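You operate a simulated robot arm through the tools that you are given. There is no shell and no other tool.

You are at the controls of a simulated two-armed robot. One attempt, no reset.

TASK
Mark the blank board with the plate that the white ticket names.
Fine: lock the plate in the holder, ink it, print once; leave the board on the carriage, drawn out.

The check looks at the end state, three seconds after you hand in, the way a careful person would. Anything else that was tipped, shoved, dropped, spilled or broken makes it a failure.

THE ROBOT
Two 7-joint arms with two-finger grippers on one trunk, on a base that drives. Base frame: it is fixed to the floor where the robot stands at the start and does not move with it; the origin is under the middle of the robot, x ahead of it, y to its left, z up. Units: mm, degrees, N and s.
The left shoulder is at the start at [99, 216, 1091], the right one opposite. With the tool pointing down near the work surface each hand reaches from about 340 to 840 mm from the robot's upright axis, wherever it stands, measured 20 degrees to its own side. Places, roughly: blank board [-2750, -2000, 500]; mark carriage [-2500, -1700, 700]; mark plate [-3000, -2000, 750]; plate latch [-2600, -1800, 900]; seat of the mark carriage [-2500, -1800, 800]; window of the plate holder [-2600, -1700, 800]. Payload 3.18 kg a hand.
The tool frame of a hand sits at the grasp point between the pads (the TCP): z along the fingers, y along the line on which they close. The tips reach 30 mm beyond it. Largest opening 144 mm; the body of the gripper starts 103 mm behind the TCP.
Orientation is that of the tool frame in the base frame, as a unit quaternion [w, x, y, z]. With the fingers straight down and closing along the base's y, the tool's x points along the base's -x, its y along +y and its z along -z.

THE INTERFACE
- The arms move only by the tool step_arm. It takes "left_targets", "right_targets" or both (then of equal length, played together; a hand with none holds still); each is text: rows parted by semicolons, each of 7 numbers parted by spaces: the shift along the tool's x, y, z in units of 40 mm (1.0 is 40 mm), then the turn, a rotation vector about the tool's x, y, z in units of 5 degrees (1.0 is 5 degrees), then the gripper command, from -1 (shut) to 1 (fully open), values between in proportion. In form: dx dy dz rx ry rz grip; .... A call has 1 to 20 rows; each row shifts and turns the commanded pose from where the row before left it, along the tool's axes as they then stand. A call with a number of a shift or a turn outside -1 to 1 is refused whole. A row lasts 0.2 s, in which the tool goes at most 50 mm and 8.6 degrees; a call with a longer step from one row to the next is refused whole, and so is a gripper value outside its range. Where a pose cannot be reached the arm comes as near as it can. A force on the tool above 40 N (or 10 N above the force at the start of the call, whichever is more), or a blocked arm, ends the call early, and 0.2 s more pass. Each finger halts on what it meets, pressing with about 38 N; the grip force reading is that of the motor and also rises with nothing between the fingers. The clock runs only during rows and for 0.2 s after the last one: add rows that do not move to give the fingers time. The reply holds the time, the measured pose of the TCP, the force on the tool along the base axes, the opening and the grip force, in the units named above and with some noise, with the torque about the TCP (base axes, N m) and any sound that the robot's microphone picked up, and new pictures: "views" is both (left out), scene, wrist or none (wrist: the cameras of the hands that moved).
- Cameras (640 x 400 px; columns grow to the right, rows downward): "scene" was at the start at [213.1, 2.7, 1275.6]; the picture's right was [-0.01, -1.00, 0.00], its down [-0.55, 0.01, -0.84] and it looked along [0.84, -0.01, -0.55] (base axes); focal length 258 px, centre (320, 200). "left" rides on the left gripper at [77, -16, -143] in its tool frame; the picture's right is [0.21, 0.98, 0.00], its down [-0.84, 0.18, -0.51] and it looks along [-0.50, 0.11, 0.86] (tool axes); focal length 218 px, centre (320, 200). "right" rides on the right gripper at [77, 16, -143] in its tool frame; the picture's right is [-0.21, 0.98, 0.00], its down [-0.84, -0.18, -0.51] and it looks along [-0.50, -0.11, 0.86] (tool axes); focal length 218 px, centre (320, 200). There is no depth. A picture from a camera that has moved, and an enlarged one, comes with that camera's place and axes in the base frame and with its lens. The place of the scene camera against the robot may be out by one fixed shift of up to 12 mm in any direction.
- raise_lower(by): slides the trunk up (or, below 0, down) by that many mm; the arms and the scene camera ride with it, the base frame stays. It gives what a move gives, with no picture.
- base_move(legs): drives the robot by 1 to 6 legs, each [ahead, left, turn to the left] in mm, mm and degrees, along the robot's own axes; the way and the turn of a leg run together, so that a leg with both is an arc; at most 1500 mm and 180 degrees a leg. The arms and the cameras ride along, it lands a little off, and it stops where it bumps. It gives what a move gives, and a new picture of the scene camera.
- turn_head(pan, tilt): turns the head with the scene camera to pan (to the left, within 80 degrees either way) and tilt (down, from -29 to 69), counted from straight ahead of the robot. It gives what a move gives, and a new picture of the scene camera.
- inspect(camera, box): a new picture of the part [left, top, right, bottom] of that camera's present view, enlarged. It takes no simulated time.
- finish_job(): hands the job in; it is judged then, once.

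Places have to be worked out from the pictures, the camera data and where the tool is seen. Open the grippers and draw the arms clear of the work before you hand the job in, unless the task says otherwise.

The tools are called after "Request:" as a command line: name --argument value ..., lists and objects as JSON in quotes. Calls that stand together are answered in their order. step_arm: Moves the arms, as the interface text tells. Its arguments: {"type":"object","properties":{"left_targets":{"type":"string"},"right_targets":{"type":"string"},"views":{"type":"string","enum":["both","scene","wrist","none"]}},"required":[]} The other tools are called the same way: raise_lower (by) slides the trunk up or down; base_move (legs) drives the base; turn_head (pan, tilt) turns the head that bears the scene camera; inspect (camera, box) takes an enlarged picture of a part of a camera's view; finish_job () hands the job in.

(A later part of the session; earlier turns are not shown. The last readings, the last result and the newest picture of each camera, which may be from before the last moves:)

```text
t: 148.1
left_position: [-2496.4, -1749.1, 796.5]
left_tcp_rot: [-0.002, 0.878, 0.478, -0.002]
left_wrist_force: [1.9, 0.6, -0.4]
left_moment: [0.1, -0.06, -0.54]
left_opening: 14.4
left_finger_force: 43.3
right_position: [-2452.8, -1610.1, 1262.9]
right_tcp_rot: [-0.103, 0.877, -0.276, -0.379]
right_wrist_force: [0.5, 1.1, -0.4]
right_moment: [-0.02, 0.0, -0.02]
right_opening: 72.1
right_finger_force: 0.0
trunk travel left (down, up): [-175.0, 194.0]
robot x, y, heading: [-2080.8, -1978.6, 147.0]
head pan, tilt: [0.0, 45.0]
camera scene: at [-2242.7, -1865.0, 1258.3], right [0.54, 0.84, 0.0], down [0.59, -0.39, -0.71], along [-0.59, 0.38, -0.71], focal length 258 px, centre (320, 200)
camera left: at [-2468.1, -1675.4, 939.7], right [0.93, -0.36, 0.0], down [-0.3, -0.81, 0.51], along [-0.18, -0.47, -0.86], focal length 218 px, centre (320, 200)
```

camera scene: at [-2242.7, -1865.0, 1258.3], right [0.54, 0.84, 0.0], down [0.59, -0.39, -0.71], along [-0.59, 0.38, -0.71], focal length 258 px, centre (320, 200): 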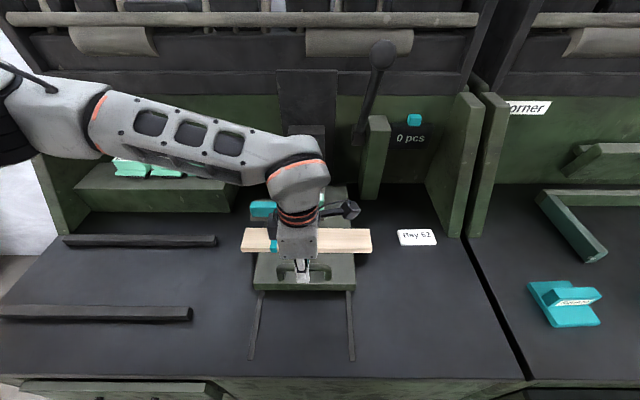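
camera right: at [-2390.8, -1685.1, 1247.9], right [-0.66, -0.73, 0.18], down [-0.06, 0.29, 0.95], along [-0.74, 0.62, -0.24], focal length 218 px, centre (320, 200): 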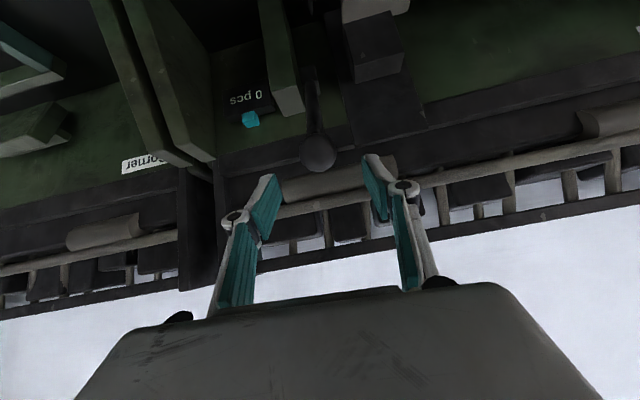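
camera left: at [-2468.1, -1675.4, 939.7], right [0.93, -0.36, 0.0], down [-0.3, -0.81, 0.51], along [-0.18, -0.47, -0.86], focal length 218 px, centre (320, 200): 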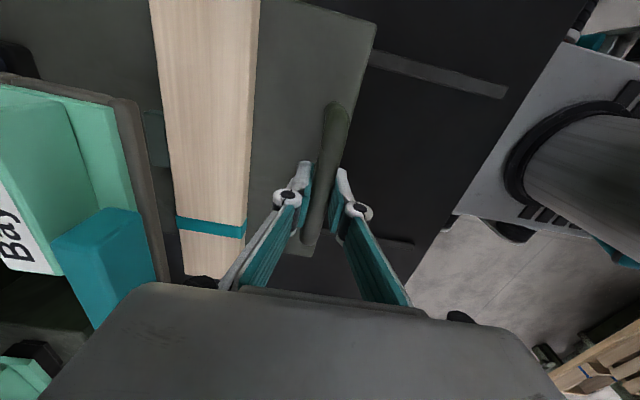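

118 mm in; the board is about to go under the holder (clear by ≈35 mm). I push on in smaller steps to the end stop.

Request:
step_arm --left_targets "0 -0.08 0 0 0 0 -1; 0 -0.15 0 0 0 0 -1; 0 -0.15 0 0 0 0 -1; 0 -0.12 0 0 0 0 -1; 0 -0.08 0 0 0 0 -1; 0 0 0 0 0 0 -1" --views "both"

```text
t: 149.5
left_position: [-2516.2, -1737.2, 796.7]
left_tcp_rot: [-0.001, 0.879, 0.477, -0.002]
left_wrist_force: [5.8, 8.1, 8.0]
left_moment: [0.22, -0.17, -0.5]
left_opening: 13.9
left_finger_force: 44.0
right_position: [-2452.7, -1609.2, 1262.8]
right_tcp_rot: [-0.103, 0.877, -0.276, -0.38]
right_wrist_force: [0.0, -1.4, 0.4]
right_moment: [0.03, -0.02, 0.01]
right_opening: 72.1
right_finger_force: 0.1
trunk travel left (down, up): [-175.0, 194.0]
robot x, y, heading: [-2080.9, -1974.7, 147.2]
head pan, tilt: [0.0, 45.0]
camera scene: at [-2241.7, -1864.7, 1258.5], right [0.54, 0.84, 0.0], down [0.59, -0.39, -0.71], along [-0.59, 0.38, -0.71], focal length 258 px, centre (320, 200)
camera left: at [-2487.4, -1662.7, 939.8], right [0.93, -0.36, 0.0], down [-0.31, -0.81, 0.51], along [-0.19, -0.47, -0.86], focal length 218 px, centre (320, 200)
```

scene: 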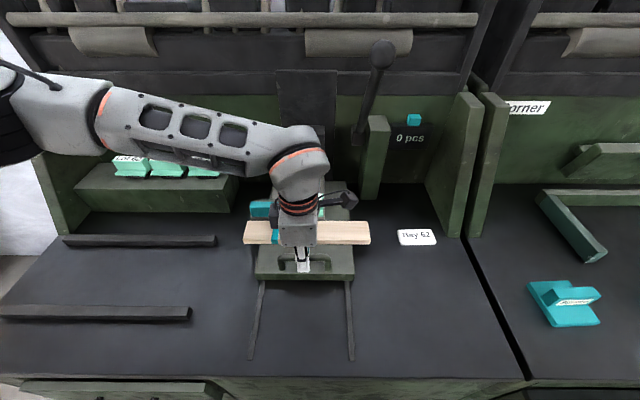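
left: 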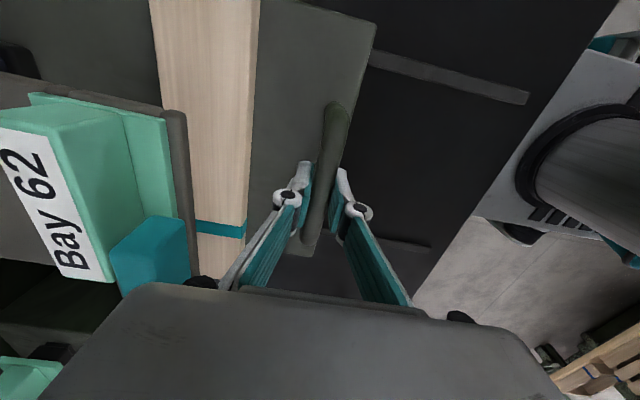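

141 mm in, no end stop yet. I push further in 3 mm steps.

Request:
step_arm --left_targets "0 -0.08 0 0 0 0 -1; 0 -0.08 0 0 0 0 -1; 0 -0.08 0 0 0 0 -1; 0 -0.06 0 0 0 0 -1; 0 0 0 0 0 0 -1" --views "wrist"

```text
t: 150.7
left_position: [-2525.6, -1729.7, 796.8]
left_tcp_rot: [-0.001, 0.879, 0.477, -0.002]
left_wrist_force: [10.6, 16.4, 5.0]
left_moment: [0.11, -0.08, -0.45]
left_opening: 14.5
left_finger_force: 43.6
right_position: [-2449.9, -1609.4, 1262.6]
right_tcp_rot: [-0.104, 0.877, -0.277, -0.379]
right_wrist_force: [0.7, -0.2, -0.3]
right_moment: [-0.01, 0.0, 0.0]
right_opening: 71.8
right_finger_force: 0.0
trunk travel left (down, up): [-175.0, 194.0]
robot x, y, heading: [-2084.5, -1979.3, 147.1]
head pan, tilt: [0.0, 45.0]
camera left: at [-2497.1, -1656.3, 939.7], right [0.93, -0.36, 0.0], down [-0.31, -0.8, 0.51], along [-0.19, -0.47, -0.86], focal length 218 px, centre (320, 200)
```

left: 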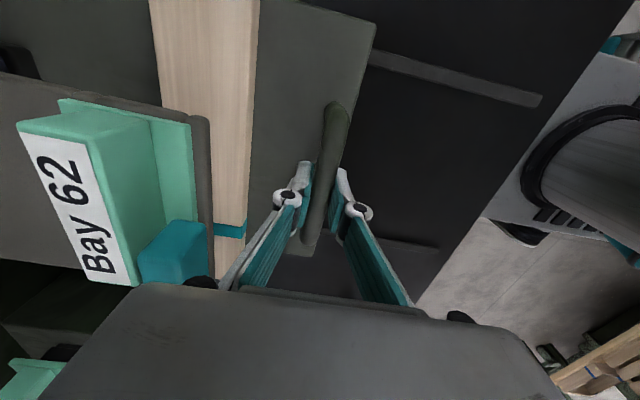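

Nearly there (153 mm), with some sideways strain; I relieve it by 1.5 mm to the right and go on to the end stop.

Request:
step_arm --left_targets "0.04 -0.04 0 0 0 0 -1; 0 -0.06 0 0 0 0 -1; 0 -0.06 0 0 0 0 -1; 0 0 0 0 0 0 -1" --views "wrist"

```text
t: 151.7
left_position: [-2530.6, -1726.4, 797.3]
left_tcp_rot: [-0.001, 0.879, 0.478, -0.003]
left_wrist_force: [4.6, 8.6, 7.4]
left_moment: [-0.1, 0.03, -0.56]
left_opening: 14.2
left_finger_force: 44.3
right_position: [-2452.0, -1608.5, 1262.9]
right_tcp_rot: [-0.103, 0.877, -0.276, -0.378]
right_wrist_force: [-0.2, 0.1, 0.3]
right_moment: [0.02, -0.01, 0.0]
right_opening: 72.0
right_finger_force: 0.0
trunk travel left (down, up): [-175.0, 194.0]
robot x, y, heading: [-2084.1, -1979.4, 147.1]
head pan, tilt: [0.0, 45.0]
camera left: at [-2502.5, -1652.5, 939.5], right [0.93, -0.36, 0.0], down [-0.3, -0.8, 0.51], along [-0.18, -0.48, -0.86], focal length 218 px, centre (320, 200)
```

left: 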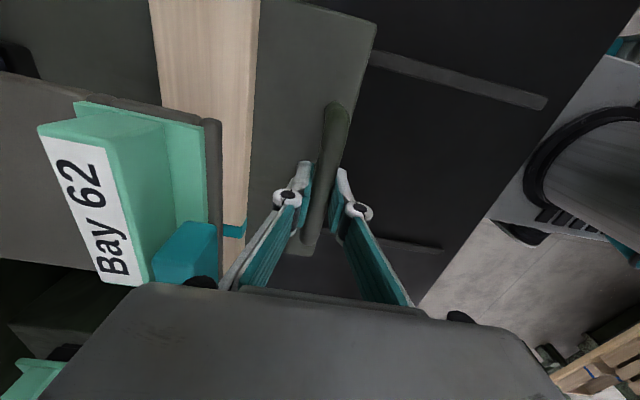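

Still free at 159 mm. I continue in small steps, watching for the end stop.

Request:
step_arm --left_targets "0.01 -0.06 0 0 0 0 -1; 0.01 -0.06 0 0 0 0 -1; 0.01 -0.06 0 0 0 0 -1; 0 0 0 0 0 0 -1" --views "wrist"

```text
t: 152.7
left_position: [-2530.8, -1726.0, 796.7]
left_tcp_rot: [0.004, 0.879, 0.477, -0.003]
left_wrist_force: [24.9, -25.3, 12.2]
left_moment: [-0.3, 0.28, -0.6]
left_opening: 14.5
left_finger_force: 44.0
right_position: [-2450.3, -1612.0, 1264.9]
right_tcp_rot: [-0.104, 0.877, -0.275, -0.38]
right_wrist_force: [0.9, 0.4, -0.7]
right_moment: [-0.01, -0.02, 0.0]
right_opening: 72.0
right_finger_force: 0.0
trunk travel left (down, up): [-175.0, 194.0]
robot x, y, heading: [-2082.8, -1974.4, 147.0]
head pan, tilt: [0.0, 45.0]
camera left: at [-2504.1, -1651.1, 939.2], right [0.93, -0.36, 0.0], down [-0.31, -0.8, 0.51], along [-0.18, -0.48, -0.86], focal length 218 px, centre (320, 200)
```

left: 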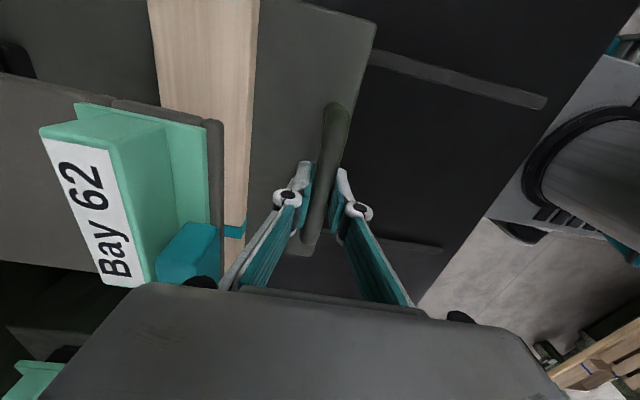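

End stop reached (35 N, no further motion) at ≈159 mm of travel; the board's centre line is then at u≈616, under the window (613). I relax the push, open the fingers and raise the hand away.

Request:
step_arm --left_targets "0 0.1 0 0 0 0 -1; 0 0.05 0 0 0 0 -1; 0 0 0 0 0 0 -0.7; 0 0 0 0 0 0 -0.4; 0 0 0 0 0 0 -0.2; 0 0 0 0 0 0 -0.2" --views "none"

Request:
step_arm --left_targets "0 0 -0.5 0 0 0 -0.2; 0 0.1 -0.7 0 0 0 -0.2; 0 0.4 -0.7 0 0 0 -0.2; -0.3 0.6 -0.6 0 0 0 -0.2; -0.5 0.6 -0.4 0 0 0 -0.2; -0.7 0.5 -0.2 0 0 0 -0.2; -0.8 0.4 0 0 0 0 -0.2; -0.8 0.3 0 0 0 0 -0.2; -0.8 0 0 0 0 0 -0.2; 0 0 0 0 0 0 -0.2" --views "scene"

Request:
inspect --camera "scene" --box '[210, 120, 410, 300]'

```text
t: 154.1
left_position: [-2533.5, -1724.3, 797.0]
left_tcp_rot: [0.0, 0.878, 0.478, -0.003]
left_wrist_force: [0.3, 0.6, 0.3]
left_moment: [0.01, 0.01, 0.05]
left_opening: 57.7
left_finger_force: 0.0
right_position: [-2453.0, -1610.8, 1263.3]
right_tcp_rot: [-0.104, 0.877, -0.276, -0.379]
right_wrist_force: [-0.2, -0.6, 0.2]
right_moment: [-0.03, 0.01, 0.02]
right_opening: 72.0
right_finger_force: 0.0
trunk travel left (down, up): [-175.0, 194.0]
robot x, y, heading: [-2080.2, -1982.2, 146.7]
head pan, tilt: [0.0, 45.0]
```

```text
t: 156.3
left_position: [-2519.6, -1917.8, 921.5]
left_tcp_rot: [0.001, 0.878, 0.478, -0.002]
left_wrist_force: [-1.0, 0.1, -0.4]
left_moment: [-0.03, -0.02, 0.02]
left_opening: 57.6
left_finger_force: 0.2
right_position: [-2453.3, -1610.3, 1262.6]
right_tcp_rot: [-0.102, 0.878, -0.276, -0.379]
right_wrist_force: [1.4, 1.1, -0.1]
right_moment: [0.0, -0.01, 0.01]
right_opening: 72.2
right_finger_force: 0.2
trunk travel left (down, up): [-175.0, 194.0]
robot x, y, heading: [-2083.7, -1975.3, 147.0]
head pan, tilt: [0.0, 45.0]
camera scene: at [-2242.5, -1864.6, 1258.2], right [0.54, 0.84, 0.0], down [0.59, -0.39, -0.71], along [-0.59, 0.38, -0.71], focal length 258 px, centre (320, 200)
```

scene: 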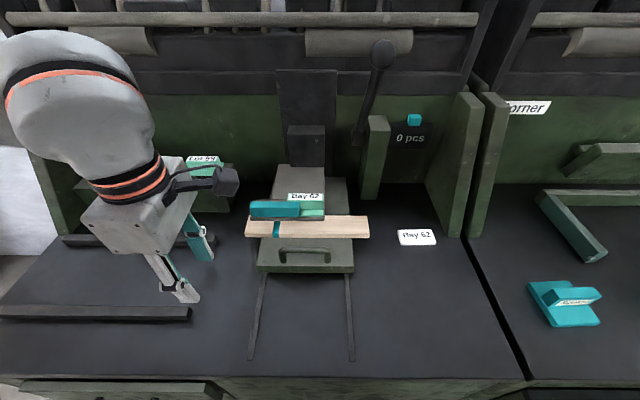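

```text
2.22 times, centred on (310, 210) of scene
camera zoom: at [-2242.5, -1864.6, 1258.2], right [0.54, 0.84, 0.0], down [0.59, -0.39, -0.71], along [-0.59, 0.38, -0.71], focal length 573 px, centre (342, 178)
```

zoom: 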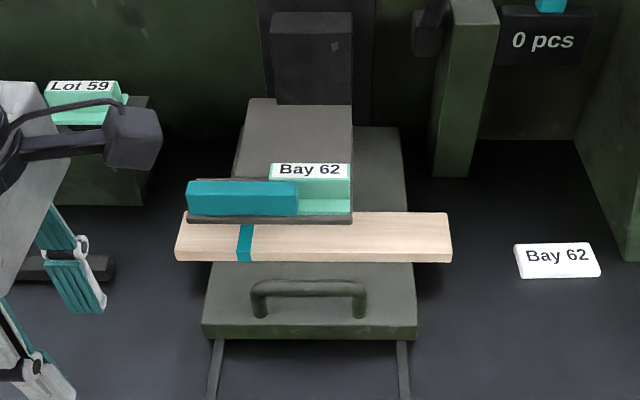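

Carriage is fully in, board under the plate, counter shows 0. Now the right hand goes back to the lever ball: I advance half way and check the aim.

Request:
step_arm --right_targets "0 0.1 0.7 0 0 0 0; 0 0.1 0.7 0 0 0 0; 0.04 0 0.7 0 0 0 0; 0 0 0 0 0 0 0" --views "both"

Request:
inspect --camera "right" --box '[220, 100, 420, 300]'

```text
t: 157.3
left_position: [-2518.4, -1917.7, 921.7]
left_tcp_rot: [-0.001, 0.879, 0.477, -0.002]
left_wrist_force: [-0.3, -0.6, 0.6]
left_moment: [0.01, 0.03, -0.03]
left_opening: 57.7
left_finger_force: 0.0
right_position: [-2508.2, -1584.9, 1204.0]
right_tcp_rot: [-0.104, 0.877, -0.276, -0.379]
right_wrist_force: [-0.4, -0.1, 0.7]
right_moment: [0.03, -0.03, -0.01]
right_opening: 72.1
right_finger_force: 0.1
trunk travel left (down, up): [-175.0, 194.0]
robot x, y, heading: [-2077.6, -1976.2, 147.2]
head pan, tilt: [0.0, 45.0]
camera scene: at [-2242.2, -1865.6, 1258.5], right [0.54, 0.84, 0.0], down [0.59, -0.38, -0.71], along [-0.59, 0.39, -0.71], focal length 258 px, centre (320, 200)
camera right: at [-2387.2, -1685.2, 1247.8], right [-0.67, -0.72, 0.18], down [-0.06, 0.29, 0.95], along [-0.74, 0.63, -0.24], focal length 218 px, centre (320, 200)
```

scene: 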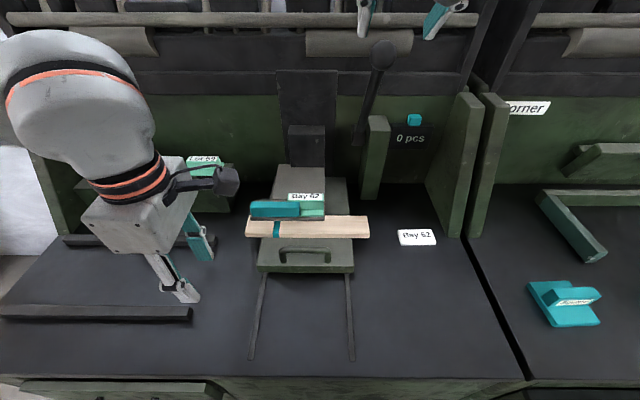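
right: 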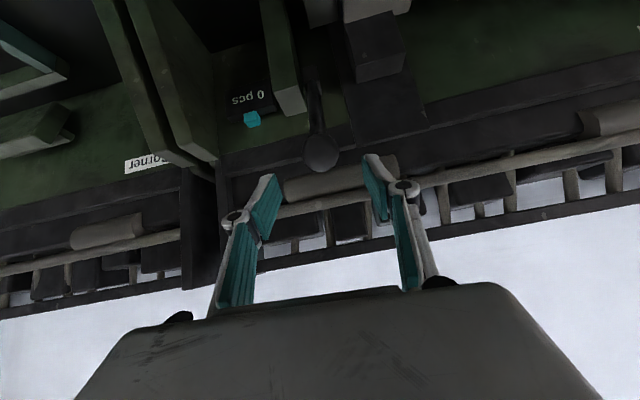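

```text
2.00 times, centred on (320, 200) of right
camera zoom: at [-2387.2, -1685.2, 1247.8], right [-0.67, -0.72, 0.18], down [-0.06, 0.29, 0.95], along [-0.74, 0.63, -0.24], focal length 436 px, centre (320, 200)
```

zoom: 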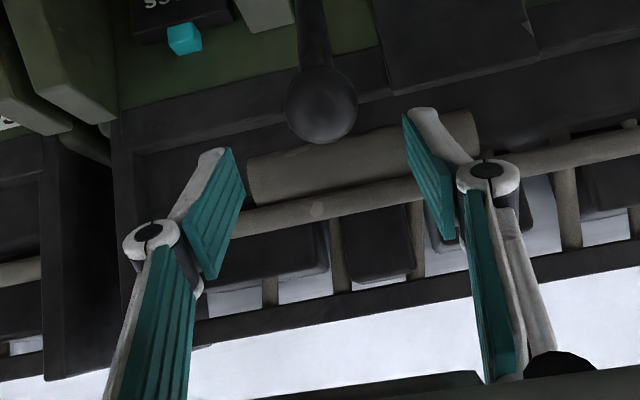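

The ball is right on the finger axis again, about 87 mm ahead. I advance and grip it.

Request:
step_arm --right_targets "0.01 0 0.72 0 0 0 0; 0.01 0 0.72 0 0 0 0; 0.01 0 0.7 0 0 0 0; 0 0 0 0 0 0 -0.2; 0 0 0 0 0 0 -0.5; 0 0 0 0 0 0 -0.8; 0 0 0 0 0 0 -1; 0 0 0 0 0 0 -1" --views "wrist"

```text
t: 159.1
left_position: [-2519.0, -1918.4, 921.5]
left_tcp_rot: [0.0, 0.878, 0.478, -0.001]
left_wrist_force: [0.1, -0.3, -0.4]
left_moment: [0.0, 0.01, -0.02]
left_opening: 57.7
left_finger_force: 0.1
right_position: [-2559.5, -1553.7, 1143.2]
right_tcp_rot: [-0.103, 0.877, -0.276, -0.379]
right_wrist_force: [-0.9, -1.9, -1.3]
right_moment: [0.0, 0.02, 0.08]
right_opening: 39.8
right_finger_force: 45.8
trunk travel left (down, up): [-175.0, 194.0]
robot x, y, heading: [-2080.6, -1979.0, 147.0]
head pan, tilt: [0.0, 45.0]
camera right: at [-2438.4, -1653.2, 1187.6], right [-0.67, -0.72, 0.18], down [-0.06, 0.29, 0.95], along [-0.74, 0.62, -0.24], focal length 218 px, centre (320, 200)
```

right: 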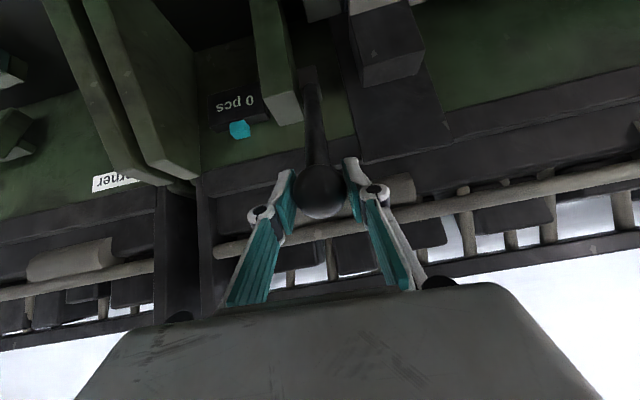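

Good grip without side force. I pull the lever along its arc in one steady stroke, first down to before contact.

Request:
step_arm --right_targets "0.575 -0.02 -0.12 0 0 0 -1; 0.59 -0.02 -0.068 0 0 0 -1; 0.595 -0.02 -0.015 0 0 0 -1; 0.593 -0.02 0.038 0 0 0 -1; 0.588 -0.02 0.09 0 0 0 -1; 0.575 -0.02 0.138 0 0 0 -1; 0 0 0 0 0 0 -1" --views "scene"

Request:
inspect --camera "scene" --box '[210, 120, 410, 300]'

```text
t: 160.7
left_position: [-2521.0, -1919.8, 920.7]
left_tcp_rot: [0.0, 0.878, 0.478, -0.002]
left_wrist_force: [0.2, -0.3, 0.7]
left_moment: [0.02, 0.05, -0.01]
left_opening: 57.6
left_finger_force: 0.0
right_position: [-2479.5, -1605.6, 1039.4]
right_tcp_rot: [-0.103, 0.878, -0.275, -0.379]
right_wrist_force: [-13.4, -5.5, 1.3]
right_moment: [0.6, 0.95, 0.16]
right_opening: 40.0
right_finger_force: 44.4
trunk travel left (down, up): [-175.0, 194.0]
robot x, y, heading: [-2082.1, -1976.4, 146.8]
head pan, tilt: [0.0, 45.0]
camera scene: at [-2244.2, -1865.8, 1258.1], right [0.54, 0.84, 0.0], down [0.59, -0.38, -0.71], along [-0.59, 0.39, -0.71], focal length 258 px, centre (320, 200)
```

scene: 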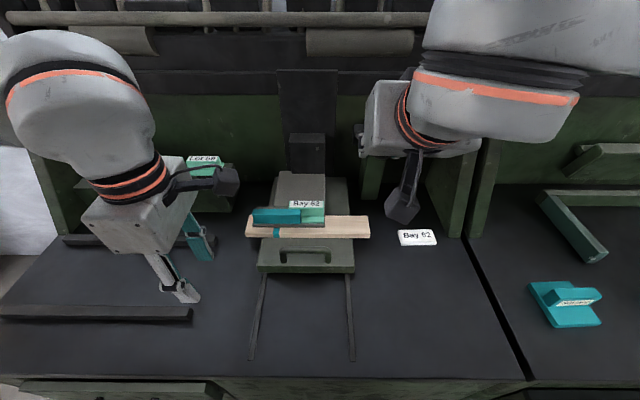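

```text
2.22 times, centred on (310, 210) of scene
camera zoom: at [-2244.2, -1865.8, 1258.1], right [0.54, 0.84, 0.0], down [0.59, -0.38, -0.71], along [-0.59, 0.39, -0.71], focal length 573 px, centre (342, 178)
```

zoom: 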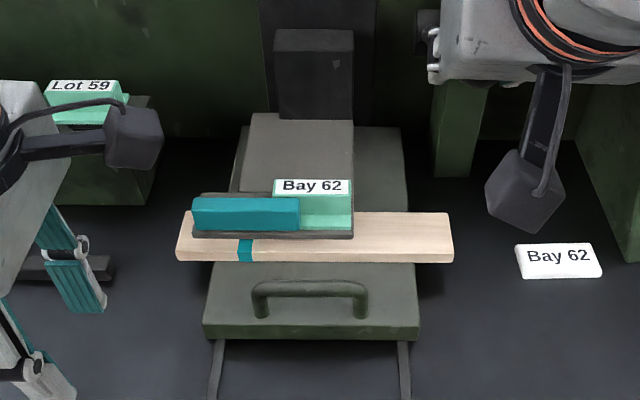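

Halfway down, board still in place. I complete the stroke to firm contact.

Request:
step_arm --right_targets "0.563 0.03 0.19 0 0 0 -1; 0.545 0.01 0.235 0 0 0 -1; 0.52 0 0.285 0 0 0 -1; 0.26 0 0.165 0 0 0 -1; 0.24 0 0.165 0 0 0 -1; 0.2 0 0.15 0 0 0 -1; 0 0 0 0 0 0 -1" --views "scene"

Request:
inspect --camera "scene" --box '[210, 120, 410, 300]'

```text
t: 162.0
left_position: [-2516.9, -1919.0, 922.2]
left_tcp_rot: [-0.002, 0.879, 0.477, -0.003]
left_wrist_force: [0.3, 0.4, 0.0]
left_moment: [0.01, 0.0, -0.02]
left_opening: 57.5
left_finger_force: 0.0
right_position: [-2456.4, -1621.0, 953.2]
right_tcp_rot: [-0.106, 0.872, -0.282, -0.386]
right_wrist_force: [10.9, 5.5, 22.8]
right_moment: [0.49, -0.02, -0.29]
right_opening: 39.9
right_finger_force: 45.2
trunk travel left (down, up): [-175.0, 194.0]
robot x, y, heading: [-2081.6, -1974.1, 146.8]
head pan, tilt: [0.0, 45.0]
stopped in row 6 (right hand): the force on the tool passed its limit at 47 N (the readings are from after the stop); the commanded pose is now the measured one
camera scene: at [-2240.2, -1865.5, 1258.8], right [0.55, 0.84, 0.0], down [0.59, -0.39, -0.71], along [-0.59, 0.39, -0.71], focal length 258 px, centre (320, 200)
```

scene: 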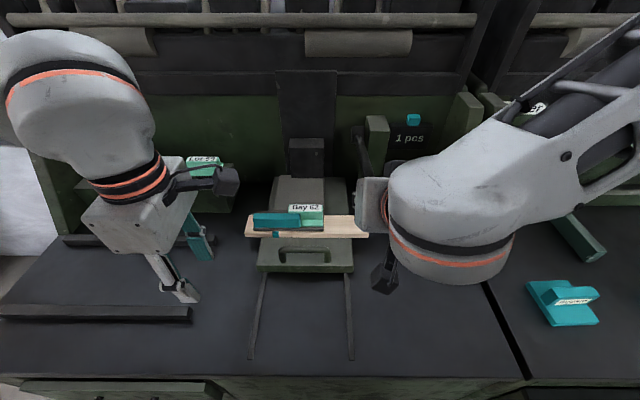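

```text
2.22 times, centred on (310, 210) of scene
camera zoom: at [-2240.2, -1865.5, 1258.8], right [0.55, 0.84, 0.0], down [0.59, -0.39, -0.71], along [-0.59, 0.39, -0.71], focal length 573 px, centre (342, 178)
```

zoom: 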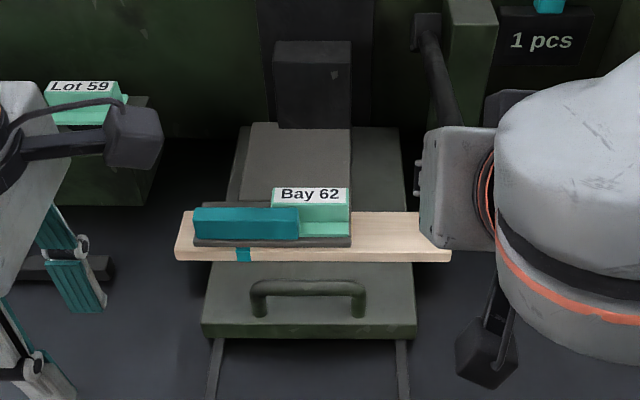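

The counter now shows "1 pcs": printed once. I swing the lever back up along the arc.

Request:
step_arm --right_targets "-0.503 0.02 -0.318 0 0 0 -1; -0.525 0.02 -0.278 0 0 0 -1; -0.548 0.02 -0.225 0 0 0 -1; -0.568 0.02 -0.18 0 0 0 -1; -0.578 0.02 -0.128 0 0 0 -1; 0 0 0 0 0 0 -1" --views "scene"

```text
t: 163.4
left_position: [-2518.3, -1918.4, 921.1]
left_tcp_rot: [-0.001, 0.879, 0.478, -0.003]
left_wrist_force: [-0.8, 1.0, -0.5]
left_moment: [-0.03, 0.0, 0.0]
left_opening: 57.7
left_finger_force: 0.1
right_position: [-2492.0, -1596.2, 1060.8]
right_tcp_rot: [-0.104, 0.874, -0.28, -0.383]
right_wrist_force: [8.7, -1.4, -1.7]
right_moment: [-0.54, -0.72, -0.1]
right_opening: 40.1
right_finger_force: 44.9
trunk travel left (down, up): [-175.0, 194.0]
robot x, y, heading: [-2084.8, -1976.6, 146.9]
head pan, tilt: [0.0, 45.0]
camera scene: at [-2241.7, -1865.0, 1258.4], right [0.54, 0.84, 0.0], down [0.59, -0.39, -0.71], along [-0.59, 0.39, -0.71], focal length 258 px, centre (320, 200)
```

scene: 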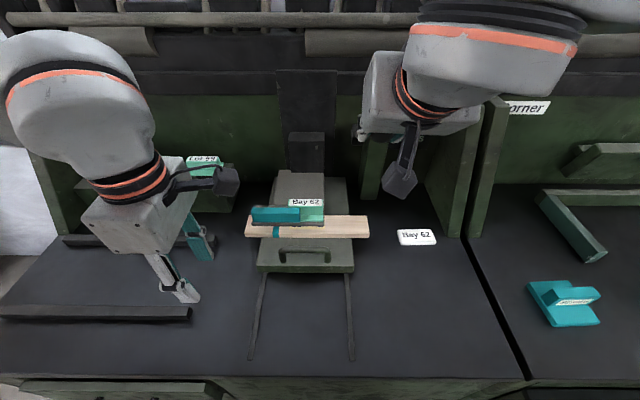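

The lever rises smoothly. I bring it up to its rest position.

Request:
step_arm --right_targets "-0.588 0.02 -0.078 0 0 0 -1; -0.593 0.02 -0.028 0 0 0 -1; -0.593 0.02 0.025 0 0 0 -1; -0.588 0.02 0.078 0 0 0 -1; -0.53 0.02 0.12 0 0 0 -1; 0 0 0 0 0 0 -1" --views "scene"

```text
t: 164.8
left_position: [-2519.4, -1918.4, 920.8]
left_tcp_rot: [0.001, 0.879, 0.478, -0.002]
left_wrist_force: [-0.3, 0.4, -0.3]
left_moment: [-0.02, -0.01, 0.03]
left_opening: 57.6
left_finger_force: 0.0
right_position: [-2559.3, -1551.3, 1140.3]
right_tcp_rot: [-0.104, 0.874, -0.279, -0.383]
right_wrist_force: [2.0, -2.9, -6.1]
right_moment: [-0.67, -0.73, -0.05]
right_opening: 39.7
right_finger_force: 45.0
trunk travel left (down, up): [-175.0, 194.0]
robot x, y, heading: [-2080.5, -1980.5, 147.0]
head pan, tilt: [0.0, 45.0]
camera scene: at [-2242.8, -1865.0, 1258.2], right [0.54, 0.84, 0.0], down [0.59, -0.39, -0.71], along [-0.59, 0.39, -0.71], focal length 258 px, centre (320, 200)
```

scene: 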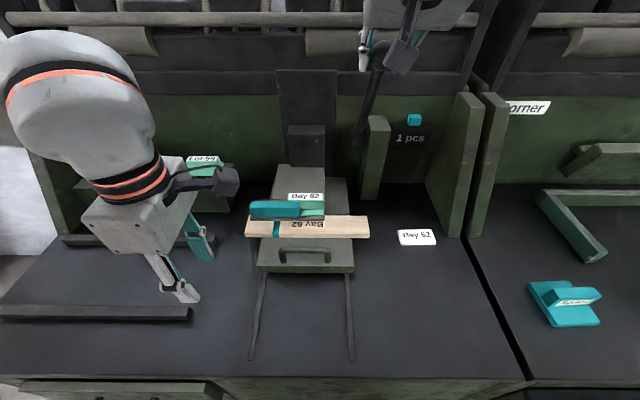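

The mark "Bay 62" is visible on the board. I seat the lever the last bit, release the ball and retreat.

Request:
step_arm --right_targets "-0.08 0 0.02 0 0 0 -1; 0 0 0 0 0 0 -0.2; 0 0 0 0 0 0 0; 0 0 0 0 0 0 0; 0 0 -0.7 0 0 0 0; 0 0 -0.8 0 0 0 0; 0 0 -0.8 0 0 0 0; 0 -0.3 -0.8 0 0 0 0; 0 -0.6 -0.5 0 0 0 0; 0 0 0 0 0 0 0" --views "scene"

Request:
inspect --camera "scene" --box '[210, 20, 450, 300]'

```text
t: 167.0
left_position: [-2519.9, -1919.0, 920.7]
left_tcp_rot: [0.0, 0.879, 0.478, -0.001]
left_wrist_force: [-0.2, 1.0, 0.1]
left_moment: [0.01, -0.03, -0.01]
left_opening: 57.5
left_finger_force: 0.0
right_position: [-2455.5, -1579.0, 1238.5]
right_tcp_rot: [-0.105, 0.874, -0.28, -0.382]
right_wrist_force: [0.0, -0.2, 0.1]
right_moment: [0.0, -0.01, -0.01]
right_opening: 72.1
right_finger_force: 0.1
trunk travel left (down, up): [-175.0, 194.0]
robot x, y, heading: [-2084.5, -1977.3, 147.2]
head pan, tilt: [0.0, 45.0]
camera scene: at [-2243.1, -1865.1, 1258.1], right [0.54, 0.84, 0.0], down [0.59, -0.39, -0.71], along [-0.59, 0.39, -0.71], focal length 258 px, centre (320, 200)
```

scene: 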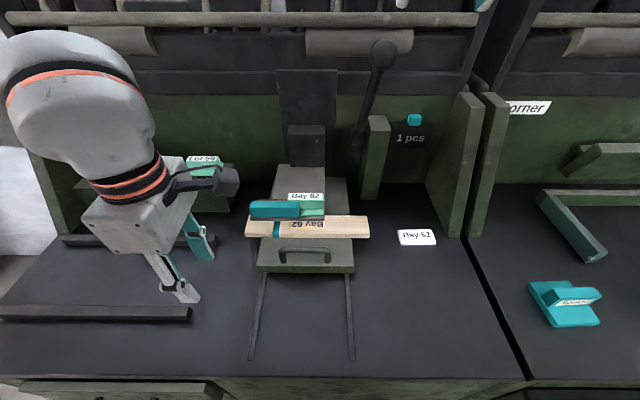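

```text
1.43 times, centred on (330, 160) of scene
camera zoom: at [-2243.1, -1865.1, 1258.1], right [0.54, 0.84, 0.0], down [0.59, -0.39, -0.71], along [-0.59, 0.39, -0.71], focal length 369 px, centre (306, 257)
```

zoom: 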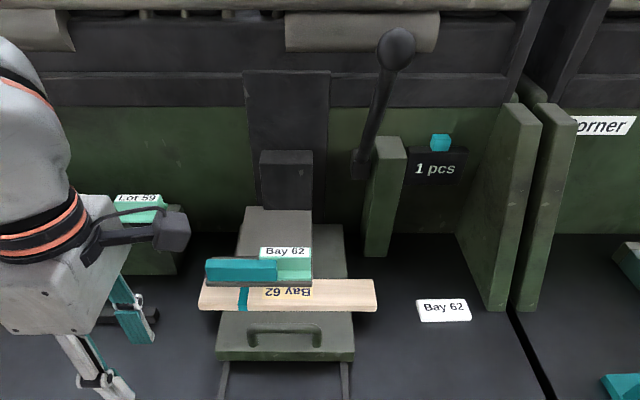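

Lever is up, counter at 1, the print is on the board. Now the left hand returns to the carriage handle (now at u≈522, r≈63).

Request:
step_arm --left_targets "0.64 -0.47 0 0 0 0 -0.15; 0.64 -0.47 0 0 0 0 -0.15; 0.64 -0.47 0 0 0 0 -0.15; 0.64 -0.47 0 0 0 0 -0.15; 0.64 -0.47 0 0 0 0 -0.15; 0.64 -0.47 0 0 0 0 -0.15; 0 0 0 0 0 0 -0.15" --views "both"

Request:
inspect --camera "left" --box '[180, 0, 480, 240]'

```text
t: 168.6
left_position: [-2532.0, -1728.2, 920.7]
left_tcp_rot: [-0.001, 0.878, 0.478, -0.001]
left_wrist_force: [0.1, 0.4, -0.4]
left_moment: [0.04, 0.02, 0.05]
left_opening: 61.2
left_finger_force: 0.0
right_position: [-2455.7, -1579.3, 1239.4]
right_tcp_rot: [-0.104, 0.875, -0.279, -0.383]
right_wrist_force: [-0.2, 0.4, -0.5]
right_moment: [-0.03, 0.04, 0.01]
right_opening: 72.1
right_finger_force: 0.1
trunk travel left (down, up): [-175.0, 194.0]
robot x, y, heading: [-2081.1, -1980.4, 146.6]
head pan, tilt: [0.0, 45.0]
camera scene: at [-2242.6, -1865.3, 1258.3], right [0.54, 0.84, 0.0], down [0.59, -0.39, -0.71], along [-0.59, 0.39, -0.71], focal length 258 px, centre (320, 200)
camera left: at [-2503.7, -1653.8, 1064.0], right [0.93, -0.36, 0.0], down [-0.31, -0.8, 0.51], along [-0.18, -0.47, -0.86], focal length 218 px, centre (320, 200)
```

scene: 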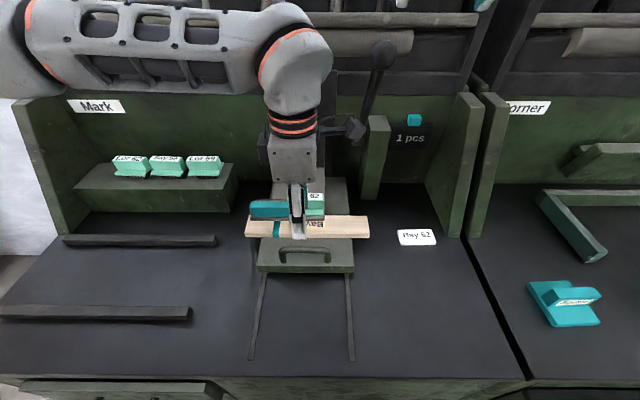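
left: 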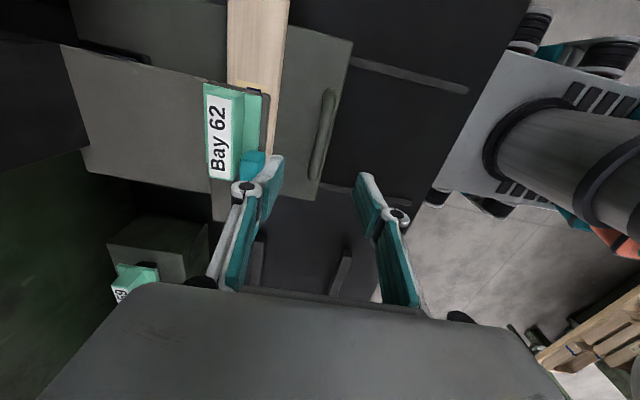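

```text
1.67 times, centred on (330, 120) of left
camera zoom: at [-2503.7, -1653.8, 1064.0], right [0.93, -0.36, 0.0], down [-0.31, -0.8, 0.51], along [-0.18, -0.47, -0.86], focal length 364 px, centre (303, 333)
```

zoom: 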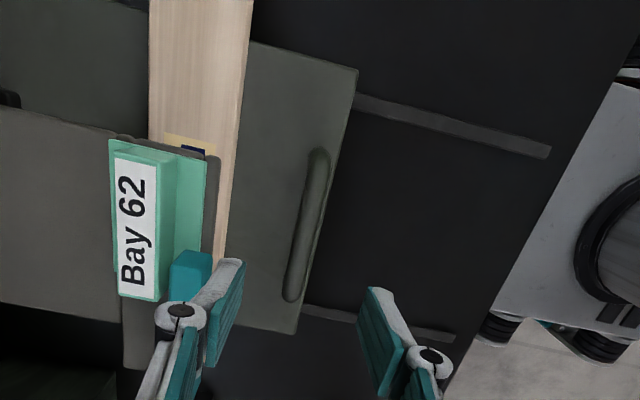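

The bar is at u≈520. I narrow the opening to ~40 mm to keep clear of the holder, lower over the handle and close.

Request:
step_arm --left_targets "0.02 0.06 0.5 0 0 0 -0.45; 0 0 0.7 0 0 0 -0.45; 0 0 0.7 0 0 0 -0.45; 0 0 0.6 0 0 0 -0.45; 0 0 0.58 0 0 0 -0.45; 0 0 0 0 0 0 -0.7; 0 0 0 0 0 0 -1; 0 0 0 0 0 0 -1" --views "both"

```text
t: 170.4
left_position: [-2528.5, -1727.8, 796.3]
left_tcp_rot: [0.0, 0.879, 0.477, -0.002]
left_wrist_force: [-2.2, 2.2, -7.4]
left_moment: [0.21, -0.07, -0.5]
left_opening: 14.1
left_finger_force: 44.0
right_position: [-2455.3, -1579.7, 1239.2]
right_tcp_rot: [-0.104, 0.874, -0.28, -0.382]
right_wrist_force: [0.7, 0.1, 0.6]
right_moment: [-0.02, -0.03, 0.03]
right_opening: 71.8
right_finger_force: 0.1
trunk travel left (down, up): [-175.0, 194.0]
robot x, y, heading: [-2084.8, -1972.6, 146.9]
head pan, tilt: [0.0, 45.0]
camera scene: at [-2243.2, -1864.5, 1258.0], right [0.54, 0.84, 0.0], down [0.59, -0.39, -0.71], along [-0.59, 0.39, -0.71], focal length 258 px, centre (320, 200)
camera left: at [-2501.3, -1654.6, 939.9], right [0.93, -0.36, 0.0], down [-0.31, -0.8, 0.51], along [-0.18, -0.48, -0.86], focal length 218 px, centre (320, 200)
```

scene: 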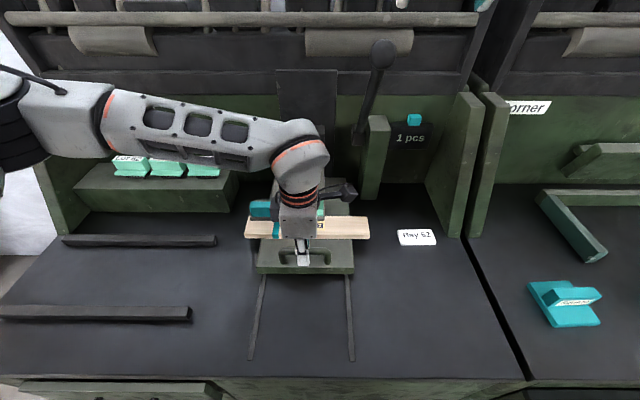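
left: 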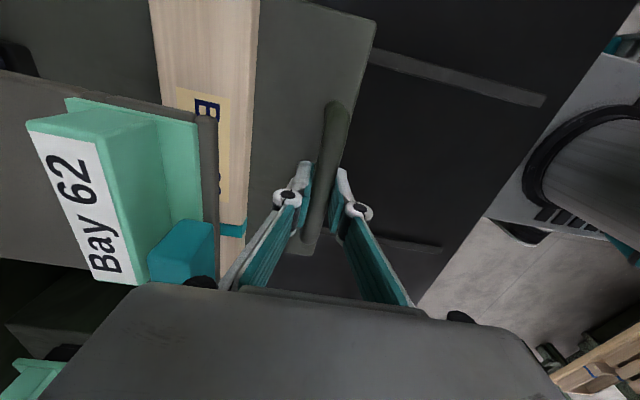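

The handle is held again. I draw the carriage out slowly, first 80 mm.

Request:
step_arm --left_targets "0 0.08 0 0 0 0 -1; 0 0.16 0 0 0 0 -1; 0 0.22 0 0 0 0 -1; 0 0.25 0 0 0 0 -1; 0 0.25 0 0 0 0 -1; 0 0.25 0 0 0 0 -1; 0 0.25 0 0 0 0 -1; 0 0.25 0 0 0 0 -1; 0 0.18 0 0 0 0 -1; 0 0.1 0 0 0 0 -1; 0 0 0 0 0 0 -1" --views "both"

```text
t: 172.8
left_position: [-2463.1, -1773.0, 797.0]
left_tcp_rot: [0.0, 0.878, 0.478, -0.002]
left_wrist_force: [-8.7, -11.9, 1.6]
left_moment: [-0.46, 0.31, -0.53]
left_opening: 14.3
left_finger_force: 43.6
right_position: [-2455.9, -1580.4, 1239.7]
right_tcp_rot: [-0.106, 0.874, -0.28, -0.383]
right_wrist_force: [-0.5, 0.4, 0.1]
right_moment: [-0.01, 0.0, 0.03]
right_opening: 72.1
right_finger_force: 0.1
trunk travel left (down, up): [-175.0, 194.0]
robot x, y, heading: [-2082.9, -1977.8, 147.0]
head pan, tilt: [0.0, 45.0]
camera scene: at [-2243.2, -1866.1, 1258.4], right [0.54, 0.84, 0.0], down [0.59, -0.38, -0.71], along [-0.59, 0.39, -0.71], focal length 258 px, centre (320, 200)
camera left: at [-2434.0, -1699.1, 939.9], right [0.93, -0.36, 0.0], down [-0.3, -0.8, 0.51], along [-0.18, -0.48, -0.86], focal length 218 px, centre (320, 200)
```

scene: 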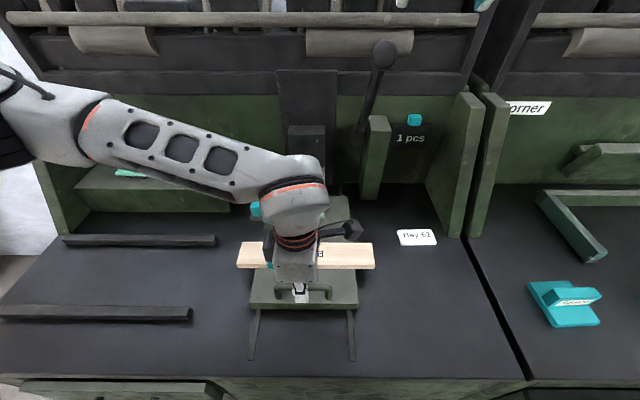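
left: 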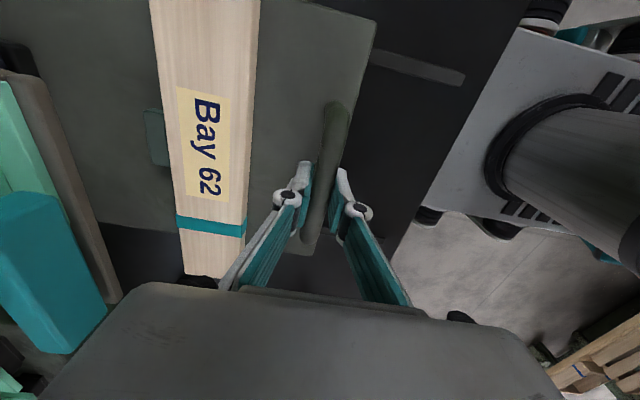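

The print "Bay 62" is crisp, straight and centred. I draw the carriage the rest of the way out to its stop.

Request:
step_arm --left_targets "-0.04 0.08 0 0 0 0 -1; 0 0.16 0 0 0 0 -1; -0.01 0.22 0 0 0 0 -1; -0.01 0.25 0 0 0 0 -1; -0.01 0.25 0 0 0 0 -1; -0.01 0.25 0 0 0 0 -1; -0.01 0.25 0 0 0 0 -1; 0 0.2 0 0 0 0 -1; 0 0.1 0 0 0 0 -1; 0 0.06 0 0 0 0 -1; 0 0 0 0 0 0 -1" --views "both"

```text
t: 175.2
left_position: [-2402.1, -1812.7, 797.2]
left_tcp_rot: [-0.001, 0.879, 0.476, -0.001]
left_wrist_force: [14.7, 18.5, -13.0]
left_moment: [0.35, -0.26, -0.34]
left_opening: 14.4
left_finger_force: 43.9
right_position: [-2454.1, -1576.8, 1239.0]
right_tcp_rot: [-0.104, 0.874, -0.28, -0.383]
right_wrist_force: [-0.2, -0.2, -0.2]
right_moment: [-0.01, 0.02, -0.03]
right_opening: 72.1
right_finger_force: 0.0
trunk travel left (down, up): [-175.0, 194.0]
robot x, y, heading: [-2081.2, -1975.0, 147.0]
head pan, tilt: [0.0, 45.0]
camera scene: at [-2241.8, -1863.0, 1258.1], right [0.55, 0.84, 0.0], down [0.59, -0.39, -0.71], along [-0.59, 0.38, -0.71], focal length 258 px, centre (320, 200)
camera left: at [-2373.6, -1739.4, 940.1], right [0.93, -0.36, 0.0], down [-0.31, -0.8, 0.51], along [-0.18, -0.47, -0.86], focal length 218 px, centre (320, 200)
```

scene: 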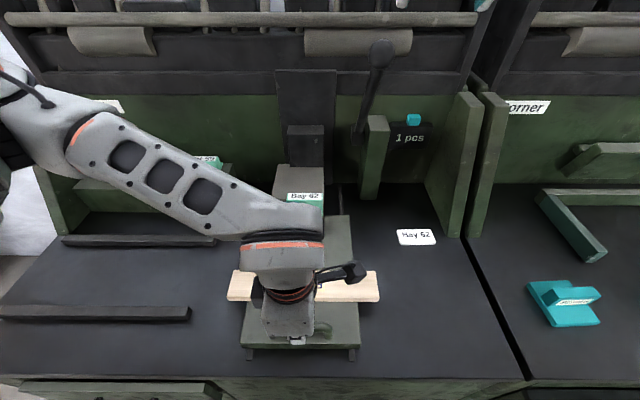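
left: 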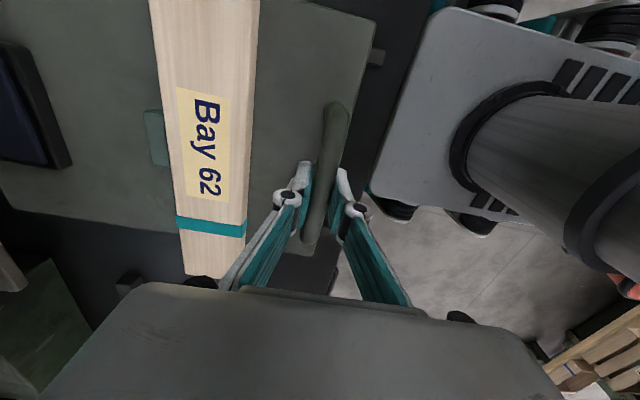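

About 5 mm short of fully out, with some side strain from my correction. I relieve it and pull to the stop in small steps.

Request:
step_arm --left_targets "0.05 0.03 0.02 0 0 0 -1; 0 0.05 0 0 0 0 -1; 0 0.05 0 0 0 0 -1; 0 0.05 0 0 0 0 -1; 0 0 0 0 0 0 -1" --views "wrist"

```text
t: 176.4
left_position: [-2399.3, -1814.6, 796.6]
left_tcp_rot: [-0.003, 0.878, 0.479, -0.003]
left_wrist_force: [-20.7, 14.2, 5.7]
left_moment: [-0.96, 0.68, -0.71]
left_opening: 14.3
left_finger_force: 43.5
right_position: [-2456.7, -1577.2, 1239.5]
right_tcp_rot: [-0.105, 0.874, -0.28, -0.382]
right_wrist_force: [0.8, 0.2, 0.9]
right_moment: [0.01, 0.05, 0.0]
right_opening: 72.0
right_finger_force: 0.1
trunk travel left (down, up): [-175.0, 194.0]
robot x, y, heading: [-2082.6, -1980.0, 147.3]
head pan, tilt: [0.0, 45.0]
camera left: at [-2370.1, -1741.5, 940.0], right [0.94, -0.35, -0.01], down [-0.3, -0.81, 0.51], along [-0.19, -0.47, -0.86], focal length 218 px, centre (320, 200)
```

left: 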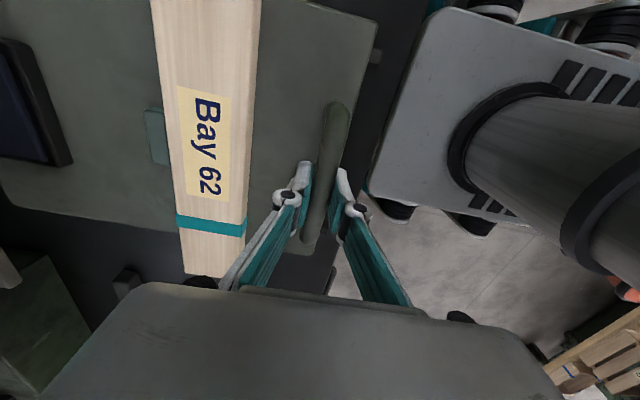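

The carriage is fully out (25 N at the stop, same place as at the start). I relax the pull, open the fingers and lift the hand clear.

Request:
step_arm --left_targets "0 -0.06 0 0 0 0 -1; 0 -0.05 0 0 0 0 -1; 0 0 0 0 0 0 -0.6; 0 0 0 0 0 0 -0.35; 0 0 0 0 0 0 -0.2; 0 0 0 0 0 0 -0.2; 0 0 -0.5 0 0 0 -0.2; 0 0 -0.7 0 0 0 -0.2; 0 0 -0.8 0 0 0 -0.2; 0 0 -0.8 0 0 0 -0.2; 0 0 -0.8 0 0 0 -0.2; 0 0 0 0 0 0 -0.2" --views "both"

Request:
inspect --camera "scene" --box '[200, 150, 400, 370]'

```text
t: 179.0
left_position: [-2397.8, -1814.4, 941.8]
left_tcp_rot: [0.0, 0.878, 0.478, -0.003]
left_wrist_force: [0.5, 0.2, -0.5]
left_moment: [-0.02, -0.07, 0.02]
left_opening: 57.6
left_finger_force: 0.1
right_position: [-2456.4, -1578.8, 1238.8]
right_tcp_rot: [-0.105, 0.874, -0.28, -0.382]
right_wrist_force: [0.0, 0.0, -0.4]
right_moment: [-0.01, -0.02, 0.01]
right_opening: 72.1
right_finger_force: 0.1
trunk travel left (down, up): [-175.0, 194.0]
robot x, y, heading: [-2079.7, -1978.5, 147.1]
head pan, tilt: [0.0, 45.0]
camera scene: at [-2243.0, -1864.7, 1258.0], right [0.54, 0.84, 0.0], down [0.59, -0.39, -0.71], along [-0.59, 0.39, -0.71], focal length 258 px, centre (320, 200)
camera left: at [-2369.4, -1740.3, 1085.1], right [0.93, -0.36, 0.0], down [-0.31, -0.8, 0.51], along [-0.18, -0.48, -0.86], focal length 218 px, centre (320, 200)
```

scene: 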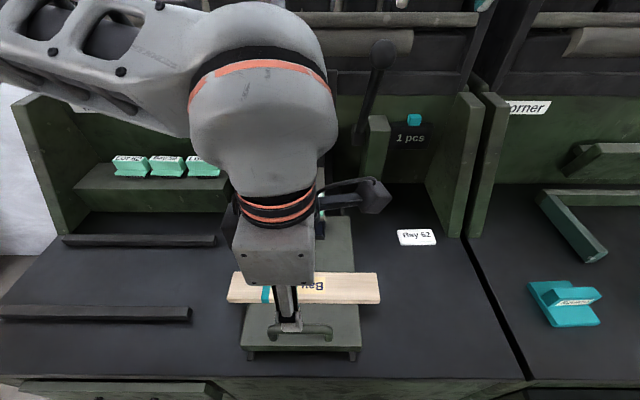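
left: 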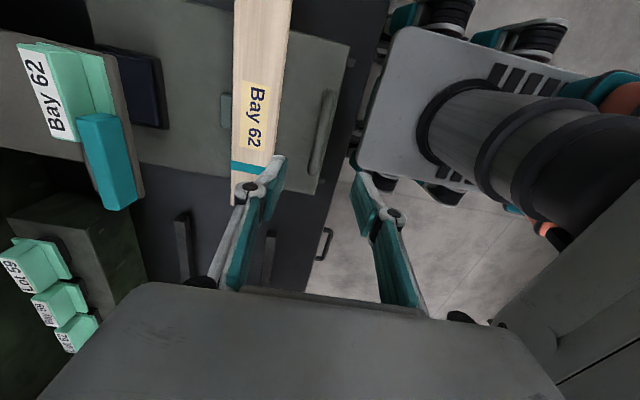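

```text
1.82 times, centred on (300, 260) of scene
camera zoom: at [-2243.0, -1864.7, 1258.0], right [0.54, 0.84, 0.0], down [0.59, -0.39, -0.71], along [-0.59, 0.39, -0.71], focal length 469 px, centre (356, 91)
```

zoom: 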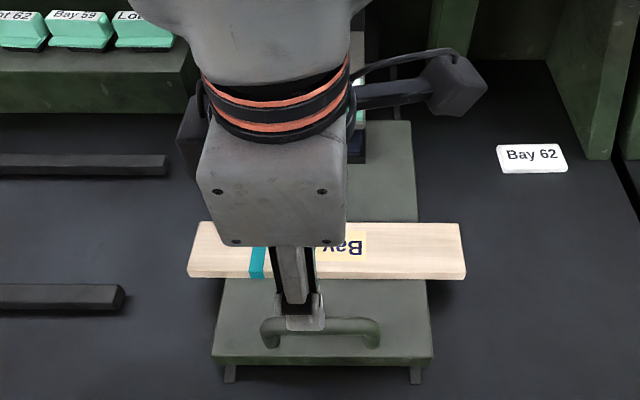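

Everything is in place: the marked board lies on the drawn-out carriage. I move both hands away from the work, up and aside, with open grippers.

Request:
step_arm --left_targets "-0.5 0 -0.6 0 0 0 0.3; -0.7 0 -0.5 0 0 0 0.6; -0.8 0 -0.4 0 0 0 0.6; -0.8 0 -0.3 0 0 0 0.6; -0.8 0 0 0 0 0 0.6; -0.8 0 0 0 0 0 0.6; -0.6 0 0 0 0 0 0.6; 0 0 0 0 0 0 0.6" --right_targets "0 -0.5 -0.5 0 0 0 0.3; 0 -0.7 -0.4 0 0 0 0.6; 0 -0.7 -0.4 0 0 0 0.6; 0 -0.5 -0.3 0 0 0 0.6; 0 0 0 0 0 0 0.6; 0 0 0 0 0 0 0.6; 0 0 0 0 0 0 0.6; 0 0 0 0 0 0 0.6" --views "scene"

Request:
inspect --camera "scene" --box '[200, 170, 400, 370]'

```text
t: 180.8
left_position: [-2506.8, -1981.9, 1015.7]
left_tcp_rot: [-0.001, 0.878, 0.478, -0.002]
left_wrist_force: [-1.1, 0.0, 0.1]
left_moment: [0.01, 0.03, 0.01]
left_opening: 115.3
left_finger_force: 0.0
right_position: [-2360.6, -1525.7, 1278.9]
right_tcp_rot: [-0.103, 0.875, -0.279, -0.382]
right_wrist_force: [0.4, 0.4, -0.8]
right_moment: [-0.01, 0.03, -0.01]
right_opening: 115.1
right_finger_force: 0.1
trunk travel left (down, up): [-175.0, 194.0]
robot x, y, heading: [-2080.7, -1975.8, 146.9]
head pan, tilt: [0.0, 45.0]
camera scene: at [-2242.4, -1864.5, 1258.2], right [0.54, 0.84, 0.0], down [0.59, -0.39, -0.71], along [-0.59, 0.39, -0.71], focal length 258 px, centre (320, 200)
```

scene: 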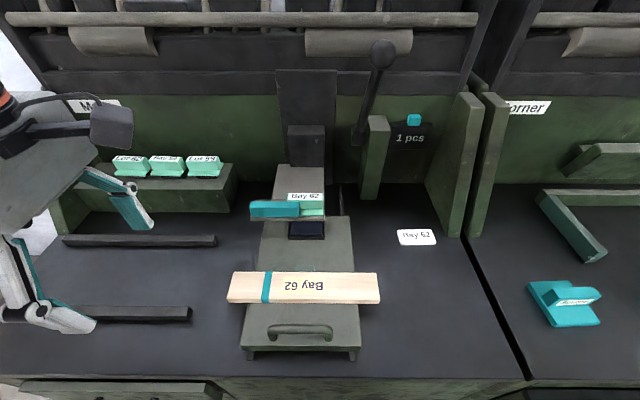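

```text
2.00 times, centred on (300, 270) of scene
camera zoom: at [-2242.4, -1864.5, 1258.2], right [0.54, 0.84, 0.0], down [0.59, -0.39, -0.71], along [-0.59, 0.39, -0.71], focal length 516 px, centre (360, 60)
```

zoom: 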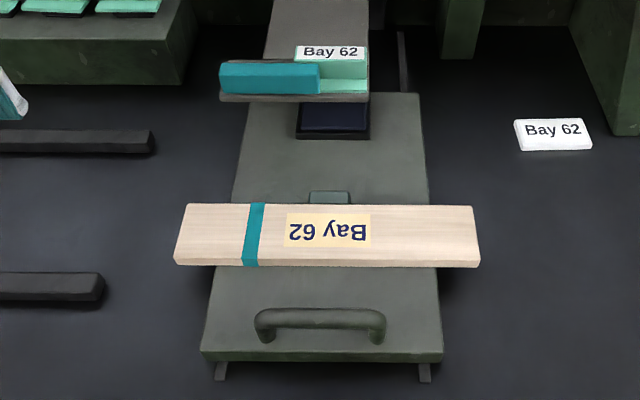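

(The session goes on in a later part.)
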